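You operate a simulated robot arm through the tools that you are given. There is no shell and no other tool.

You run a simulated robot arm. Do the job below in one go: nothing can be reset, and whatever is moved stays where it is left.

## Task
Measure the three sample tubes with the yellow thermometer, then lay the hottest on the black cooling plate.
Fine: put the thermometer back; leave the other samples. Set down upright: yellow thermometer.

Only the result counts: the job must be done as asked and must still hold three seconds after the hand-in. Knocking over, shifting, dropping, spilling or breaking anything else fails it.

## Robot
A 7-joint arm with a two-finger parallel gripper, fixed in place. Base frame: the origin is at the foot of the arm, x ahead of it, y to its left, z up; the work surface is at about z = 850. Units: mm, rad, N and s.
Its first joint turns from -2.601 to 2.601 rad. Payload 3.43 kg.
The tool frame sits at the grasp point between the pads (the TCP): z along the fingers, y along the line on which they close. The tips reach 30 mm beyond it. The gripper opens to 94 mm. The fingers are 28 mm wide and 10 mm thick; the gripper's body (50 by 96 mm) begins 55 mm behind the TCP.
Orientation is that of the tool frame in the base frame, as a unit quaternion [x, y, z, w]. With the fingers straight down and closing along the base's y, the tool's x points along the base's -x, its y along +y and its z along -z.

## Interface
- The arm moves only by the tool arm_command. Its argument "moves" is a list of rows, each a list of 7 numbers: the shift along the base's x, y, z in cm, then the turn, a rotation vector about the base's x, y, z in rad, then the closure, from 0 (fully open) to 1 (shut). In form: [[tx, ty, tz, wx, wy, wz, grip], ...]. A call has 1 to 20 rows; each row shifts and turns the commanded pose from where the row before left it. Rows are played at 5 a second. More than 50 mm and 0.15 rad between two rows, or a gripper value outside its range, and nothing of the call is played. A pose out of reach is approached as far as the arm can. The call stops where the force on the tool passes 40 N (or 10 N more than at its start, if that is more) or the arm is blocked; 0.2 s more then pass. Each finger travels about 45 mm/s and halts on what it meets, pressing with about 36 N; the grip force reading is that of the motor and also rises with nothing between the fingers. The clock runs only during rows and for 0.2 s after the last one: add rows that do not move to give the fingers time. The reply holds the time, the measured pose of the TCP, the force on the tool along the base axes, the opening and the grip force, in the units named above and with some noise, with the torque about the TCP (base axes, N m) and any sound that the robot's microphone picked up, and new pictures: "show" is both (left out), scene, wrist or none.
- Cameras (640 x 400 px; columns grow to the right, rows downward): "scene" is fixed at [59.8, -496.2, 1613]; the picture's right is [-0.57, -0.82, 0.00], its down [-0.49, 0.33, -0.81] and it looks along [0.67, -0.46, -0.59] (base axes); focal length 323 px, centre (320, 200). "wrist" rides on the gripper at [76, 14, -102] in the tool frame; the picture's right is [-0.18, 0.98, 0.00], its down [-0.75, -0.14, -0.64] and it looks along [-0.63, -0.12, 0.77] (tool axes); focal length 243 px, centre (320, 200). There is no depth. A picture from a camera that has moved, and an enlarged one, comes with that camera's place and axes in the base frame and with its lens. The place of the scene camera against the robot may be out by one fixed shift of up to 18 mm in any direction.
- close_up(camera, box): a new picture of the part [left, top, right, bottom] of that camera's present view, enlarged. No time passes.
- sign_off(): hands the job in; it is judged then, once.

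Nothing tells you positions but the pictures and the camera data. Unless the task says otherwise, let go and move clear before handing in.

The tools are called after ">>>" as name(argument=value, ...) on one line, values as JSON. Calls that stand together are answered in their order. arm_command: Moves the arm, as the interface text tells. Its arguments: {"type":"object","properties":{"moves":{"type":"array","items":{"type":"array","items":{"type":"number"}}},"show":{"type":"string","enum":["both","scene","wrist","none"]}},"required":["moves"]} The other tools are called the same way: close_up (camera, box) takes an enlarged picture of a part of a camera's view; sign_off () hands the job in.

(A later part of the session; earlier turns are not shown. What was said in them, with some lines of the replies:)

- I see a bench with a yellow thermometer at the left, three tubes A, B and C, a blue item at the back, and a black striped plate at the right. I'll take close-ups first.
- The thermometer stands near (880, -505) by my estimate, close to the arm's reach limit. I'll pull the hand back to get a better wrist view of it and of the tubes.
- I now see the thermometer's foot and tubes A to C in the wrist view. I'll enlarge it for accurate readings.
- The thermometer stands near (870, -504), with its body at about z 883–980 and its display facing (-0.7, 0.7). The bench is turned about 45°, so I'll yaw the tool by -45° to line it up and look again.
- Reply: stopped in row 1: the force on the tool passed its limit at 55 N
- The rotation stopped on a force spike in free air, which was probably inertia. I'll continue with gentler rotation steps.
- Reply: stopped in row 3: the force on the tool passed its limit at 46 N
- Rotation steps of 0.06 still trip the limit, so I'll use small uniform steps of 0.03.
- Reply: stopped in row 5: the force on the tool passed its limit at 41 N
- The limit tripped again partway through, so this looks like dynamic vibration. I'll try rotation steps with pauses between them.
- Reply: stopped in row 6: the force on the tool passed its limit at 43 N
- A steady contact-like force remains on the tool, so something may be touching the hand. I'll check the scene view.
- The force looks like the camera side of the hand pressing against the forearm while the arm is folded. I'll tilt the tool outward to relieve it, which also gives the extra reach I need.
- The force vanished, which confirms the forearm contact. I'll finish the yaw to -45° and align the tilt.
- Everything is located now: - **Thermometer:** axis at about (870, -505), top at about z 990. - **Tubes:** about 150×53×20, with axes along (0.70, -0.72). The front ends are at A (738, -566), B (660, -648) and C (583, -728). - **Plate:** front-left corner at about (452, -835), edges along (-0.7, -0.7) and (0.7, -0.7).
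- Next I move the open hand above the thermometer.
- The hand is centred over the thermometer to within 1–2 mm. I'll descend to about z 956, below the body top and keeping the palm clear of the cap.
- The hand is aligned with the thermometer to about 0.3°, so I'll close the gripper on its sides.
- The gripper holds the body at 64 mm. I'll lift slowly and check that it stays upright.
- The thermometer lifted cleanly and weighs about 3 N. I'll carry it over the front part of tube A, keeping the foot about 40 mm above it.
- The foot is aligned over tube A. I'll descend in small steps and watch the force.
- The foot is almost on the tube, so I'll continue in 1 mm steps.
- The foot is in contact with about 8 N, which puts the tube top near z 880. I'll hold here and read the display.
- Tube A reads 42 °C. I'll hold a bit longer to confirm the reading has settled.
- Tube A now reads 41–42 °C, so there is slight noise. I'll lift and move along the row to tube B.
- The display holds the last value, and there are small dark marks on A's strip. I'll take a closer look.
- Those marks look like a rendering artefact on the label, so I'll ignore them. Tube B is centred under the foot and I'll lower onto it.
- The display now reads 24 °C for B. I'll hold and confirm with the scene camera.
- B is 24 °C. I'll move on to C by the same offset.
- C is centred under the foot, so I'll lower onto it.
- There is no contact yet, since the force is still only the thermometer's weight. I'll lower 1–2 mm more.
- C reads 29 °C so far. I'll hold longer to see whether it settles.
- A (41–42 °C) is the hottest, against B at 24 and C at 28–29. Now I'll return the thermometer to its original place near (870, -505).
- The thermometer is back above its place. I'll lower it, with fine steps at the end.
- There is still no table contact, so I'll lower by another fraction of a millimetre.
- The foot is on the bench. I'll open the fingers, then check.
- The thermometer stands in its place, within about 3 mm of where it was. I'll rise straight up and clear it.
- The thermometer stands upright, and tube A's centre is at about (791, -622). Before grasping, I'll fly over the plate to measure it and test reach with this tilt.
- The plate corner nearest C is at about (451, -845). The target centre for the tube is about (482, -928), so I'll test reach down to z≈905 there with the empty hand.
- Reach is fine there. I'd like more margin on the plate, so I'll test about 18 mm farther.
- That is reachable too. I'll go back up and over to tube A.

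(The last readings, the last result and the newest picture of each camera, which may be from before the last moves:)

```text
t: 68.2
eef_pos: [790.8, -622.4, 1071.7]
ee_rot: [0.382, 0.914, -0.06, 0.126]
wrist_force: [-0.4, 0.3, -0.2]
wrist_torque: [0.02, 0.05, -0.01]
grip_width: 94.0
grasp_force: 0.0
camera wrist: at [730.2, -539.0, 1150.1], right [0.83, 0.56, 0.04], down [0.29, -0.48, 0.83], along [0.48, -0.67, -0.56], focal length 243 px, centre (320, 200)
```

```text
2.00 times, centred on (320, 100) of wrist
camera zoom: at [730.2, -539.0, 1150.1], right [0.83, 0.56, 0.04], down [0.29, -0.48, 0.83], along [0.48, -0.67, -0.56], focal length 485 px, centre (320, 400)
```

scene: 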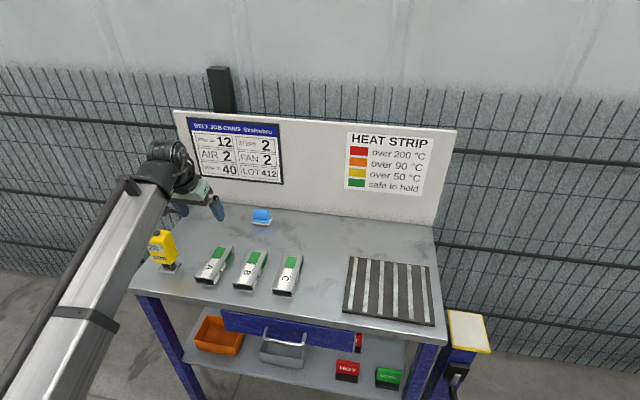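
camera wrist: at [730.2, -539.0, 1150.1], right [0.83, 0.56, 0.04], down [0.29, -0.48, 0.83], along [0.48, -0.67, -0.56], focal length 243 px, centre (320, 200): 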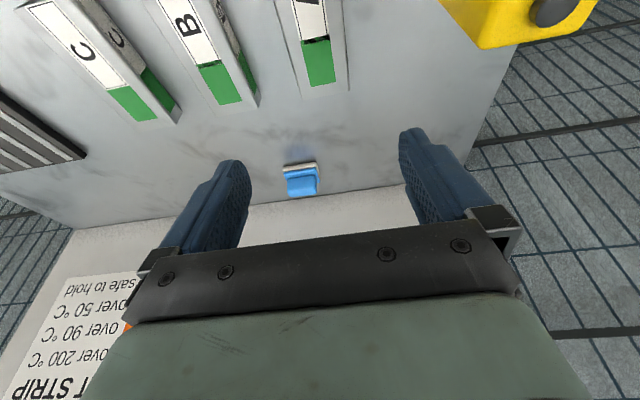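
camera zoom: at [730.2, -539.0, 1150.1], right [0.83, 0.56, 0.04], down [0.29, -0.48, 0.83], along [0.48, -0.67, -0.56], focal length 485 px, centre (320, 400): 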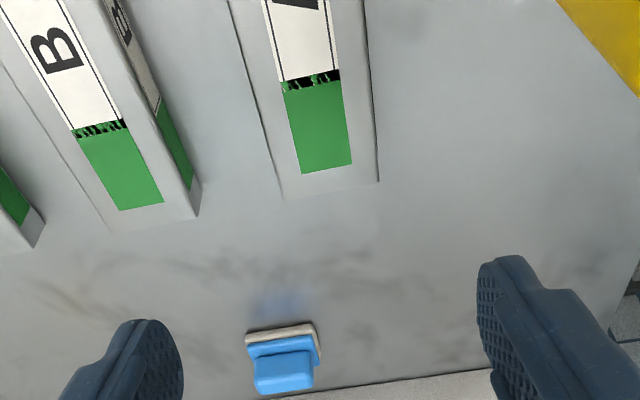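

The hand is aligned over tube A. I'll descend to grasp height at about z 887.

>>> arm_command(moves=[[-0.2, 0.2, -1.5, 0, 0, 0, 0], [0, 0, -3, 0, 0, 0, 0], [0, 0, -3.5, 0, 0, 0, 0], [0, 0, -3.5, 0, 0, 0, 0], [0, 0, -3, 0, 0, 0, 0], [0, 0, -1.5, 0, 0, 0, 0], [0, 0, 0, 0, 0, 0, 0], [0, 0, 0, 0, 0, 0, 0]])

>>> close_up(camera="wrist", box=[160, 0, 480, 200])

>>> close_up(camera="scene", box=[140, 180, 280, 300])

```text
t: 70.0
eef_pos: [792.3, -621.5, 912.5]
ee_rot: [0.382, 0.914, -0.059, 0.126]
wrist_force: [-0.5, -0.2, 0.1]
wrist_torque: [0.0, -0.01, 0.02]
grip_width: 94.0
grasp_force: 0.0
camera wrist: at [730.5, -537.9, 989.9], right [0.83, 0.56, 0.04], down [0.29, -0.48, 0.83], along [0.48, -0.67, -0.56], focal length 243 px, centre (320, 200)
```

scene: 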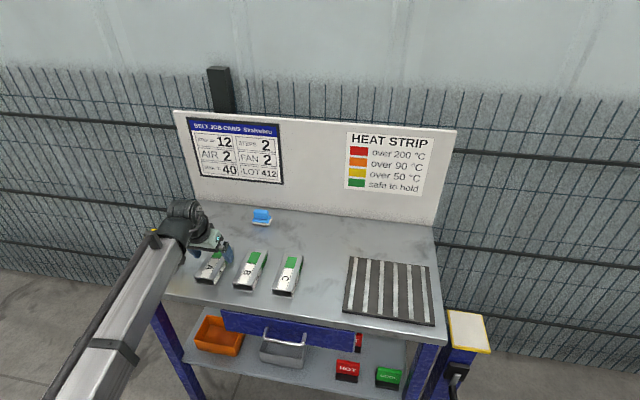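
wrist: 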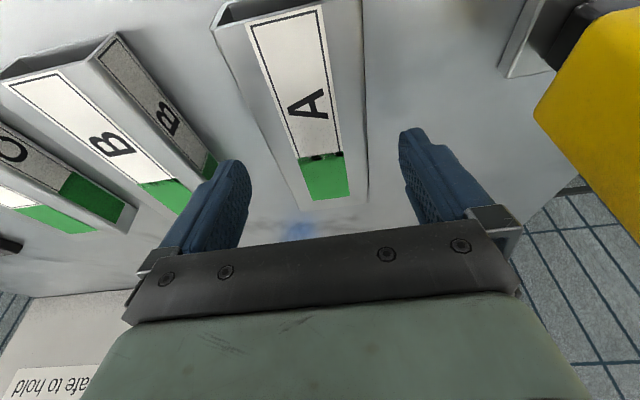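

```text
2.00 times, centred on (320, 100) of wrist
camera zoom: at [730.5, -537.9, 989.9], right [0.83, 0.56, 0.04], down [0.29, -0.48, 0.83], along [0.48, -0.67, -0.56], focal length 485 px, centre (320, 400)
```

zoom: 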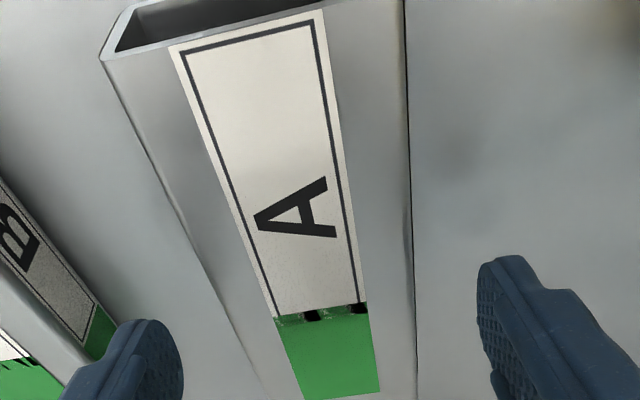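

```text
3.33 times, centred on (210, 240) of scene
camera zoom: at [59.8, -496.2, 1613.0], right [-0.57, -0.82, 0.0], down [-0.49, 0.33, -0.81], along [0.67, -0.46, -0.59], focal length 1078 px, centre (687, 67)
```

zoom: 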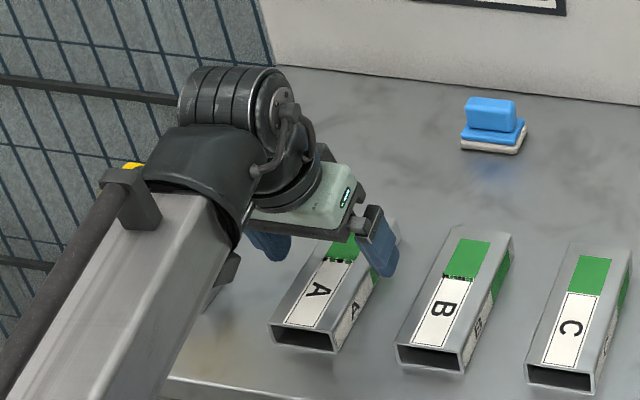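

The fingers straddle tube A with clearance to B and the thermometer. I'll go down the last 25 mm and close.

>>> arm_command(moves=[[0, 0, -1.0, 0, 0, 0, 0], [0, 0, -0.8, 0, 0, 0, 0], [0, 0, -0.5, 0, 0, 0, 0], [0, 0, -0.2, 0, 0, 0, 0], [0, 0, 0, 0, 0, 0, 0], [0, 0, 0, 0, 0, 0, 0.2], [0, 0, 0, 0, 0, 0, 0.35], [0, 0, 0, 0, 0, 0, 0.45], [0, 0, 0, 0, 0, 0, 1], [0, 0, 0, 0, 0, 0, 1], [0, 0, 0, 0, 0, 0, 1], [0, 0, 0, 0, 0, 0, 1]])

>>> close_up(camera="wrist", box=[160, 0, 480, 200])

```text
t: 72.7
eef_pos: [790.4, -619.3, 888.5]
ee_rot: [0.383, 0.913, -0.06, 0.125]
wrist_force: [0.4, 0.3, 10.7]
wrist_torque: [0.33, -0.14, 0.15]
grip_width: 60.0
grasp_force: 35.9
camera wrist: at [729.4, -537.1, 965.8], right [0.83, 0.56, 0.04], down [0.29, -0.48, 0.83], along [0.48, -0.67, -0.56], focal length 243 px, centre (320, 200)
```

scene: 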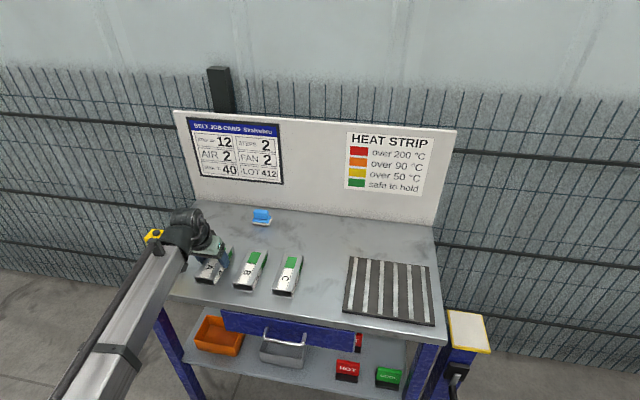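
wrist: 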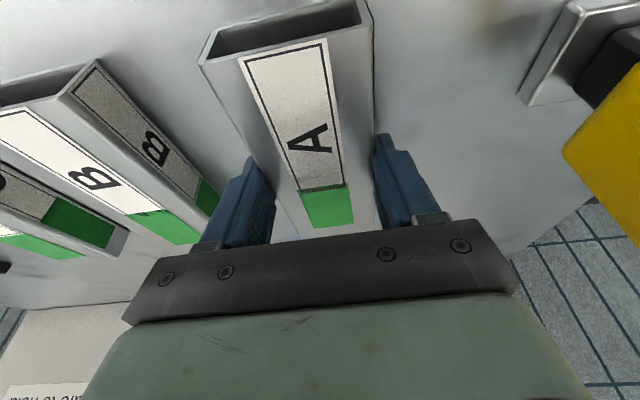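

```text
2.00 times, centred on (320, 100) of wrist
camera zoom: at [729.4, -537.1, 965.8], right [0.83, 0.56, 0.04], down [0.29, -0.48, 0.83], along [0.48, -0.67, -0.56], focal length 485 px, centre (320, 400)
```

zoom: 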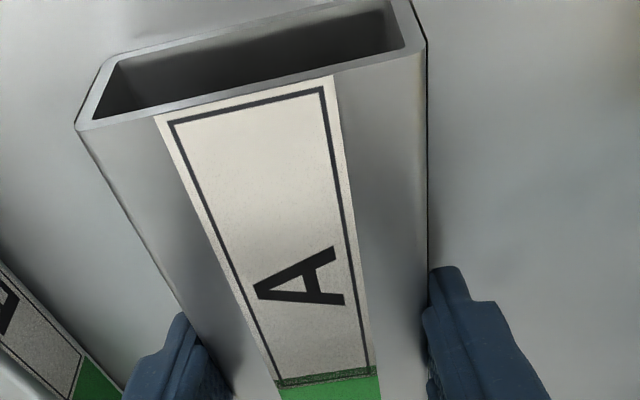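

The grip on A holds at 60 mm. I'll lift gently and check.

>>> arm_command(moves=[[0, 0, 0.2, 0, 0, 0, 1], [0, 0, 0.5, 0, 0, 0, 1], [0, 0, 1.0, 0, 0, 0, 1], [0, 0, 1.5, 0, 0, 0, 1], [0, 0, 2.0, 0, 0, 0, 1], [0, 0, 2.0, 0, 0, 0, 1], [0, 0, 1.3, 0, 0, 0, 1], [0, 0, 0.7, 0, 0, 0, 1], [0, 0, 0, 0, 0, 0, 1], [0, 0, 0, 0, 0, 0, 1]])

>>> close_up(camera="scene", box=[130, 170, 290, 300])

```text
t: 74.8
eef_pos: [790.5, -618.8, 981.0]
ee_rot: [0.383, 0.913, -0.061, 0.126]
wrist_force: [-0.5, 0.7, -1.8]
wrist_torque: [-0.02, -0.02, 0.02]
grip_width: 59.6
grasp_force: 35.7
camera wrist: at [728.9, -536.2, 1058.6], right [0.83, 0.56, 0.04], down [0.29, -0.48, 0.83], along [0.48, -0.67, -0.56], focal length 243 px, centre (320, 200)
```

scene: 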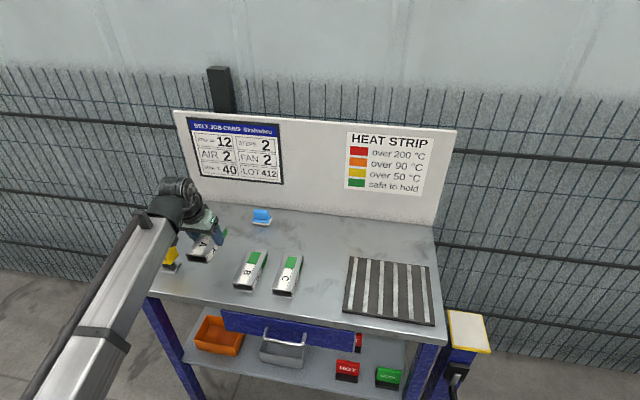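
wrist: 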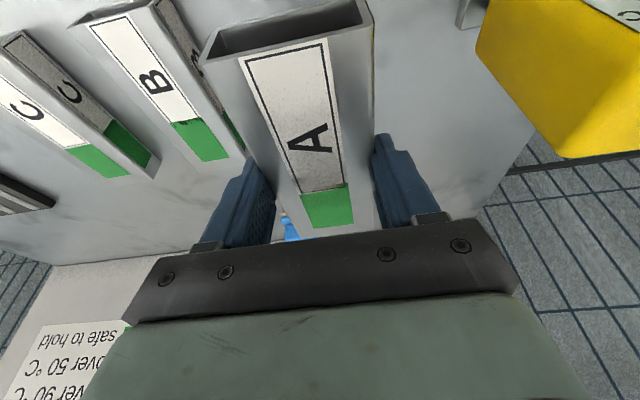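

```text
3.08 times, centred on (210, 235) of scene
camera zoom: at [59.8, -496.2, 1613.0], right [-0.57, -0.82, 0.0], down [-0.49, 0.33, -0.81], along [0.67, -0.46, -0.59], focal length 995 px, centre (658, 92)
```

zoom: 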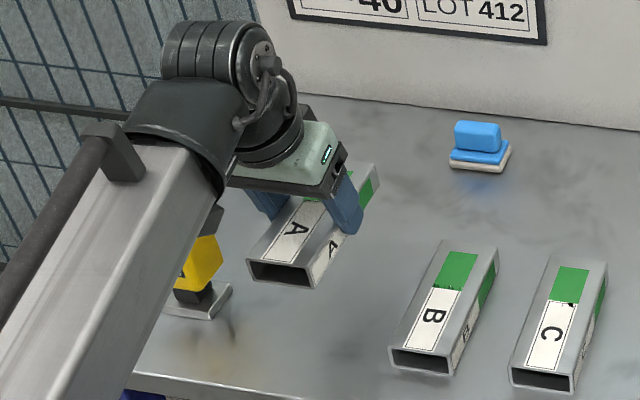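

Tube A is lifted level. I'll carry it over B and C with about 60 mm of clearance to above the plate at about (477, -944).

>>> arm_command(moves=[[-1.0, -1.04, 0, 0, 0, 0, 1], [-2.0, -2.07, 0, 0, 0, 0, 1], [-2.7, -2.8, 0, 0, 0, 0, 1], [-2.7, -2.8, 0, 0, 0, 0, 1], [-2.7, -2.8, 0, 0, 0, 0, 1], [-2.7, -2.8, 0, 0, 0, 0, 1], [-2.7, -2.8, 0, 0, 0, 0, 1], [-2.7, -2.8, 0, 0, 0, 0, 1], [-2.7, -2.8, 0, 0, 0, 0, 1], [-2.7, -2.8, 0, 0, 0, 0, 1], [-2.7, -2.8, 0, 0, 0, 0, 1], [-2.1, -2.2, 0, 0, 0, 0, 1], [-1.3, -1.35, 0, 0, 0, 0, 1], [-0.65, -0.66, 0, 0, 0, 0, 1], [0, 0, 0, 0, 0, 0, 1], [0, 0, 0, 0, 0, 0, 1]])

>>> close_up(camera="scene", box=[280, 180, 460, 340])

```text
t: 78.2
eef_pos: [476.0, -946.7, 979.2]
ee_rot: [0.382, 0.913, -0.06, 0.126]
wrist_force: [1.2, 0.2, -1.9]
wrist_torque: [0.01, 0.02, 0.01]
grip_width: 59.7
grasp_force: 36.4
camera wrist: at [416.1, -863.5, 1057.4], right [0.83, 0.56, 0.04], down [0.29, -0.48, 0.83], along [0.48, -0.67, -0.56], focal length 243 px, centre (320, 200)
```

scene: 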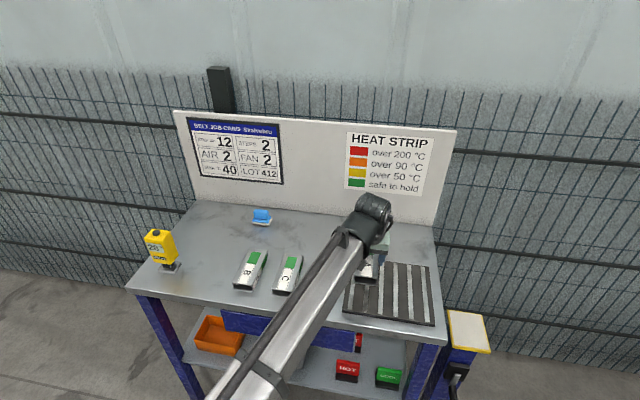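
wrist: 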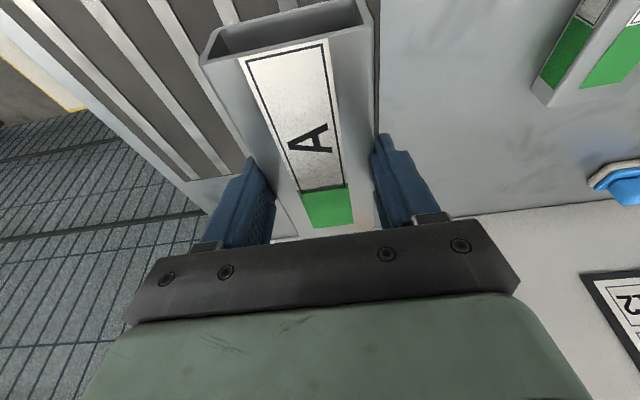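

```text
2.50 times, centred on (370, 260) of scene
camera zoom: at [59.8, -496.2, 1613.0], right [-0.57, -0.82, 0.0], down [-0.49, 0.33, -0.81], along [0.67, -0.46, -0.59], focal length 808 px, centre (195, 50)
```

zoom: 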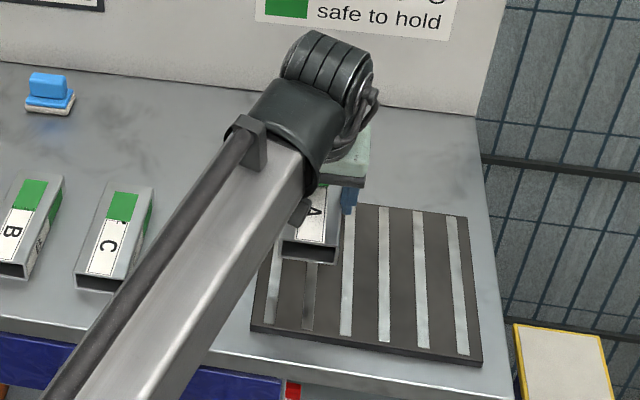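

The tube is over the plate with about 20 mm of margin on each side. I'll lower it.

>>> arm_command(moves=[[0, 0, -1.0, 0, 0, 0, 1], [0, 0, -2.0, 0, 0, 0, 1], [0, 0, -2.0, 0, 0, 0, 1], [0, 0, -1.2, 0, 0, 0, 1], [0, 0, -0.5, 0, 0, 0, 1], [0, 0, -0.3, 0, 0, 0, 1], [0, 0, 0, 0, 0, 0, 1], [0, 0, 0, 0, 0, 0, 1]])

>>> close_up(camera="wrist", box=[160, 0, 480, 200])

```text
t: 80.0
eef_pos: [476.2, -944.5, 909.3]
ee_rot: [0.382, 0.913, -0.06, 0.127]
wrist_force: [1.0, -0.4, -1.7]
wrist_torque: [-0.01, -0.02, -0.01]
grip_width: 59.5
grasp_force: 36.1
camera wrist: at [415.2, -862.5, 986.4], right [0.83, 0.56, 0.04], down [0.29, -0.48, 0.83], along [0.48, -0.67, -0.56], focal length 243 px, centre (320, 200)
```

scene: 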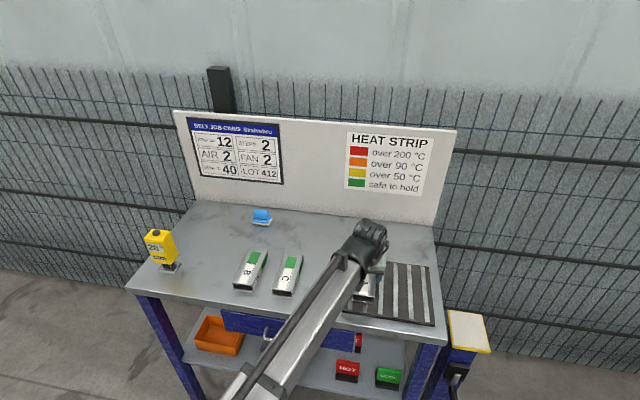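
wrist: 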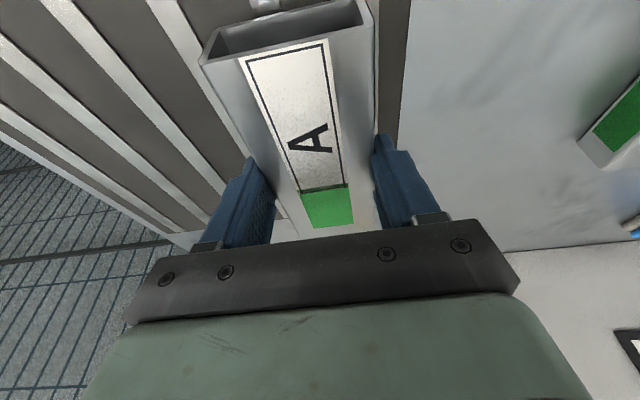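

```text
2.00 times, centred on (320, 100) of wrist
camera zoom: at [415.2, -862.5, 986.4], right [0.83, 0.56, 0.04], down [0.29, -0.48, 0.83], along [0.48, -0.67, -0.56], focal length 485 px, centre (320, 400)
```

zoom: 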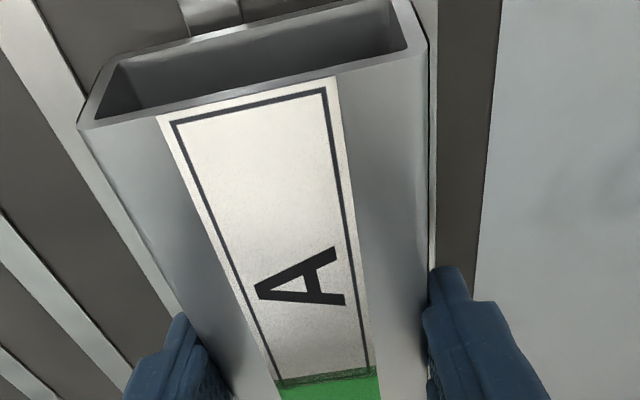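

Alignment looks right. I'll continue in fine steps until contact.

>>> arm_command(moves=[[0, 0, -0.3, 0, 0, 0, 1], [0, 0, -0.3, 0, 0, 0, 1], [0, 0, -0.15, 0, 0, 0, 1], [0, 0, 0, 0, 0, 0, 1], [0, 0, 0, 0, 0, 0, 1]], show="none")

```text
t: 81.2
eef_pos: [476.1, -945.3, 902.4]
ee_rot: [0.383, 0.913, -0.059, 0.125]
wrist_force: [0.3, -0.4, 2.5]
wrist_torque: [0.15, -0.08, 0.0]
grip_width: 59.4
grasp_force: 35.8
```

Contact has begun at about z 902. I'll press slightly to seat the tube and look at it.

>>> arm_command(moves=[[0, 0, -0.08, 0, 0, 0, 1], [0, 0, 0, 0, 0, 0, 1], [0, 0, 0, 0, 0, 0, 1]], show="both")

>>> close_up(camera="scene", box=[320, 220, 440, 340])

```text
t: 82.0
eef_pos: [475.9, -944.1, 901.3]
ee_rot: [0.382, 0.914, -0.059, 0.127]
wrist_force: [0.3, -2.3, 11.3]
wrist_torque: [0.56, 0.16, -0.01]
grip_width: 59.7
grasp_force: 36.1
camera wrist: at [415.0, -861.7, 979.5], right [0.83, 0.56, 0.04], down [0.29, -0.48, 0.83], along [0.48, -0.67, -0.56], focal length 243 px, centre (320, 200)
```

scene: 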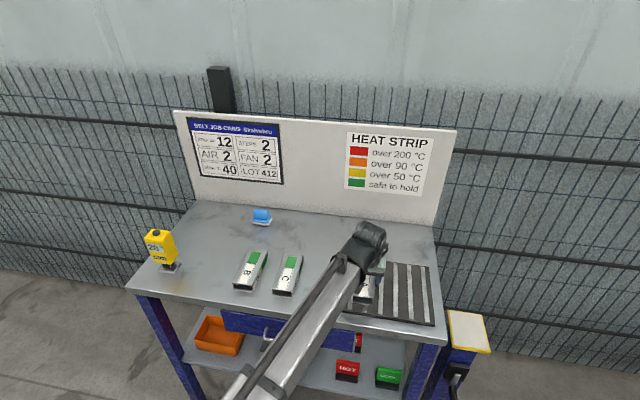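
wrist: 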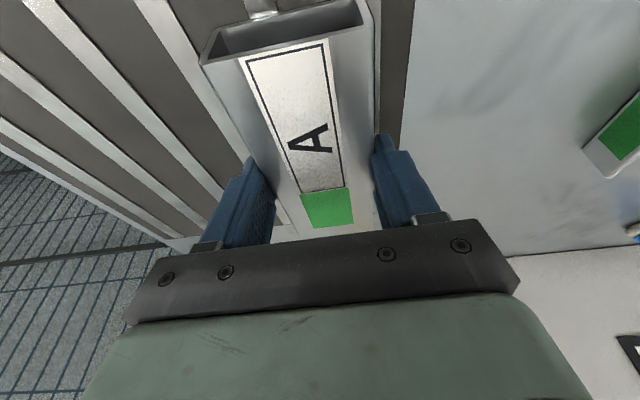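

```text
3.33 times, centred on (380, 280) of scene
camera zoom: at [59.8, -496.2, 1613.0], right [-0.57, -0.82, 0.0], down [-0.49, 0.33, -0.81], along [0.67, -0.46, -0.59], focal length 1078 px, centre (120, -67)
```

zoom: 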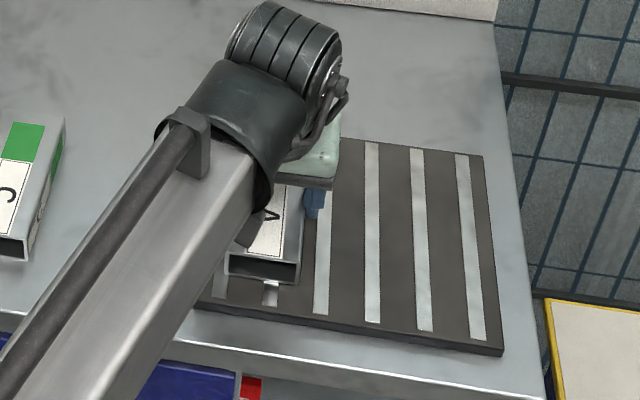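

The tube sits fully on the plate, so I'll release and back off upward.

>>> arm_command(moves=[[0, 0, 0, 0, 0, 0, 0.36], [0, 0, 0, 0, 0, 0, 0.28], [0, 0, 0, 0, 0, 0, 0.15], [0, 0, 0, 0, 0, 0, 0], [0, 0, 0, 0, 0, 0, 0], [0, 0, 0, 0, 0, 0, 0], [0, 0, 0.8, 0, 0, 0, 0], [0, 0, 2, 0, 0, 0, 0], [0, 0, 3, 0, 0, 0, 0], [0, 0, 4, 0, 0, 0, 0], [0, 0, 4, 0, 0, 0, 0], [0, 0, 4, 0, 0, 0, 0], [0, 0, 2, 0, 0, 0, 0], [0, 0, 0, 0, 0, 0, 0]])

>>> close_up(camera="scene", box=[300, 220, 460, 340])

>>> close_up(camera="wrist", box=[160, 0, 480, 200])

```text
t: 85.0
eef_pos: [476.7, -943.1, 1098.4]
ee_rot: [0.382, 0.914, -0.06, 0.126]
wrist_force: [0.7, -0.3, 0.3]
wrist_torque: [-0.02, -0.03, -0.04]
grip_width: 94.2
grasp_force: 0.0
camera wrist: at [416.6, -861.0, 1176.1], right [0.83, 0.56, 0.04], down [0.29, -0.48, 0.83], along [0.48, -0.67, -0.56], focal length 243 px, centre (320, 200)
```

scene: 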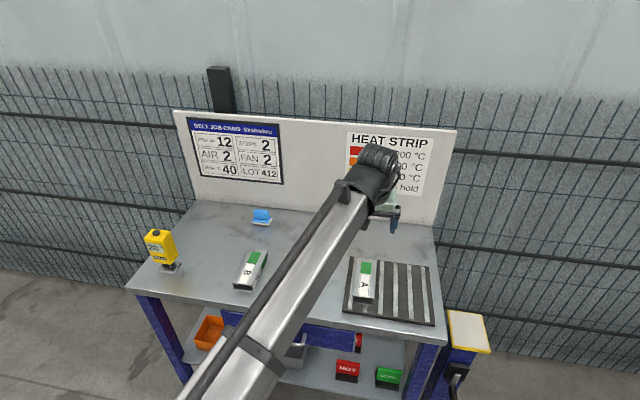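
wrist: 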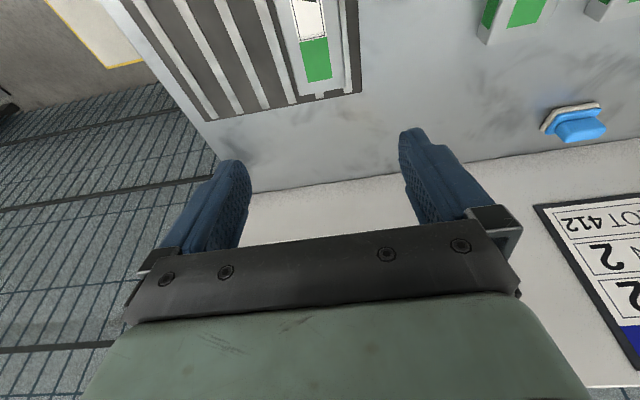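

```text
3.33 times, centred on (380, 280) of scene
camera zoom: at [59.8, -496.2, 1613.0], right [-0.57, -0.82, 0.0], down [-0.49, 0.33, -0.81], along [0.67, -0.46, -0.59], focal length 1078 px, centre (120, -67)
```

zoom: 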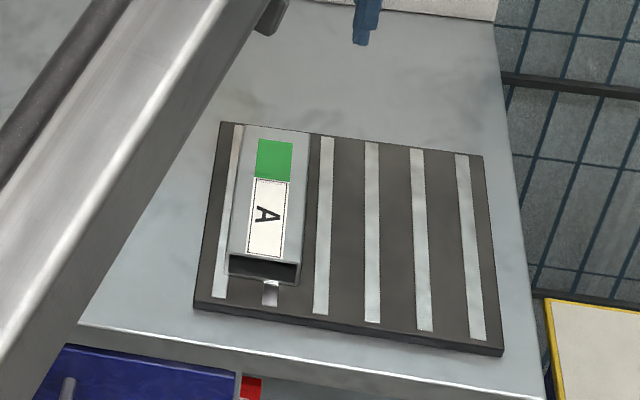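

```text
2.00 times, centred on (320, 100) of wrist
camera zoom: at [416.6, -861.0, 1176.1], right [0.83, 0.56, 0.04], down [0.29, -0.48, 0.83], along [0.48, -0.67, -0.56], focal length 485 px, centre (320, 400)
```

zoom: 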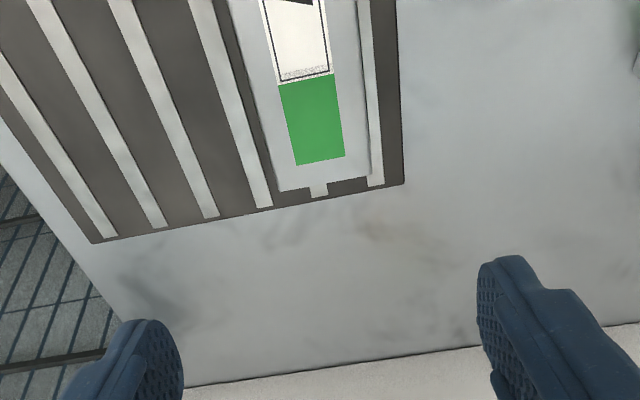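

Tube A, the hottest, lies fully on the plate. The thermometer stands upright in its place, B and C are untouched, and the hand is clear, so I'm handing in.

>>> sign_off()

```text
The job is handed in.
```

Tube A was the hottest, and it now lies fully on the black cooling plate. The job is handed in.

| Tube | Reading |
|---|---|
| A | 41–42 °C |
| B | 24 °C |
| C | 28–29 °C |

- **Thermometer:** it stands upright, within about 3 mm of where it started. Its display still shows 28 °C from the last measurement.
- **Other samples:** B and C were only touched on top by the thermometer foot and look to be where they were. In the last picture the arm hides C from view. I last saw C in place as tube A was about to be lowered onto the plate.
- **Early stops:** while I was turning the hand at the start, it pressed against the robot's own forearm and the arm stopped several times. Nothing on the bench was touched. Tilting the hand outward cleared it.
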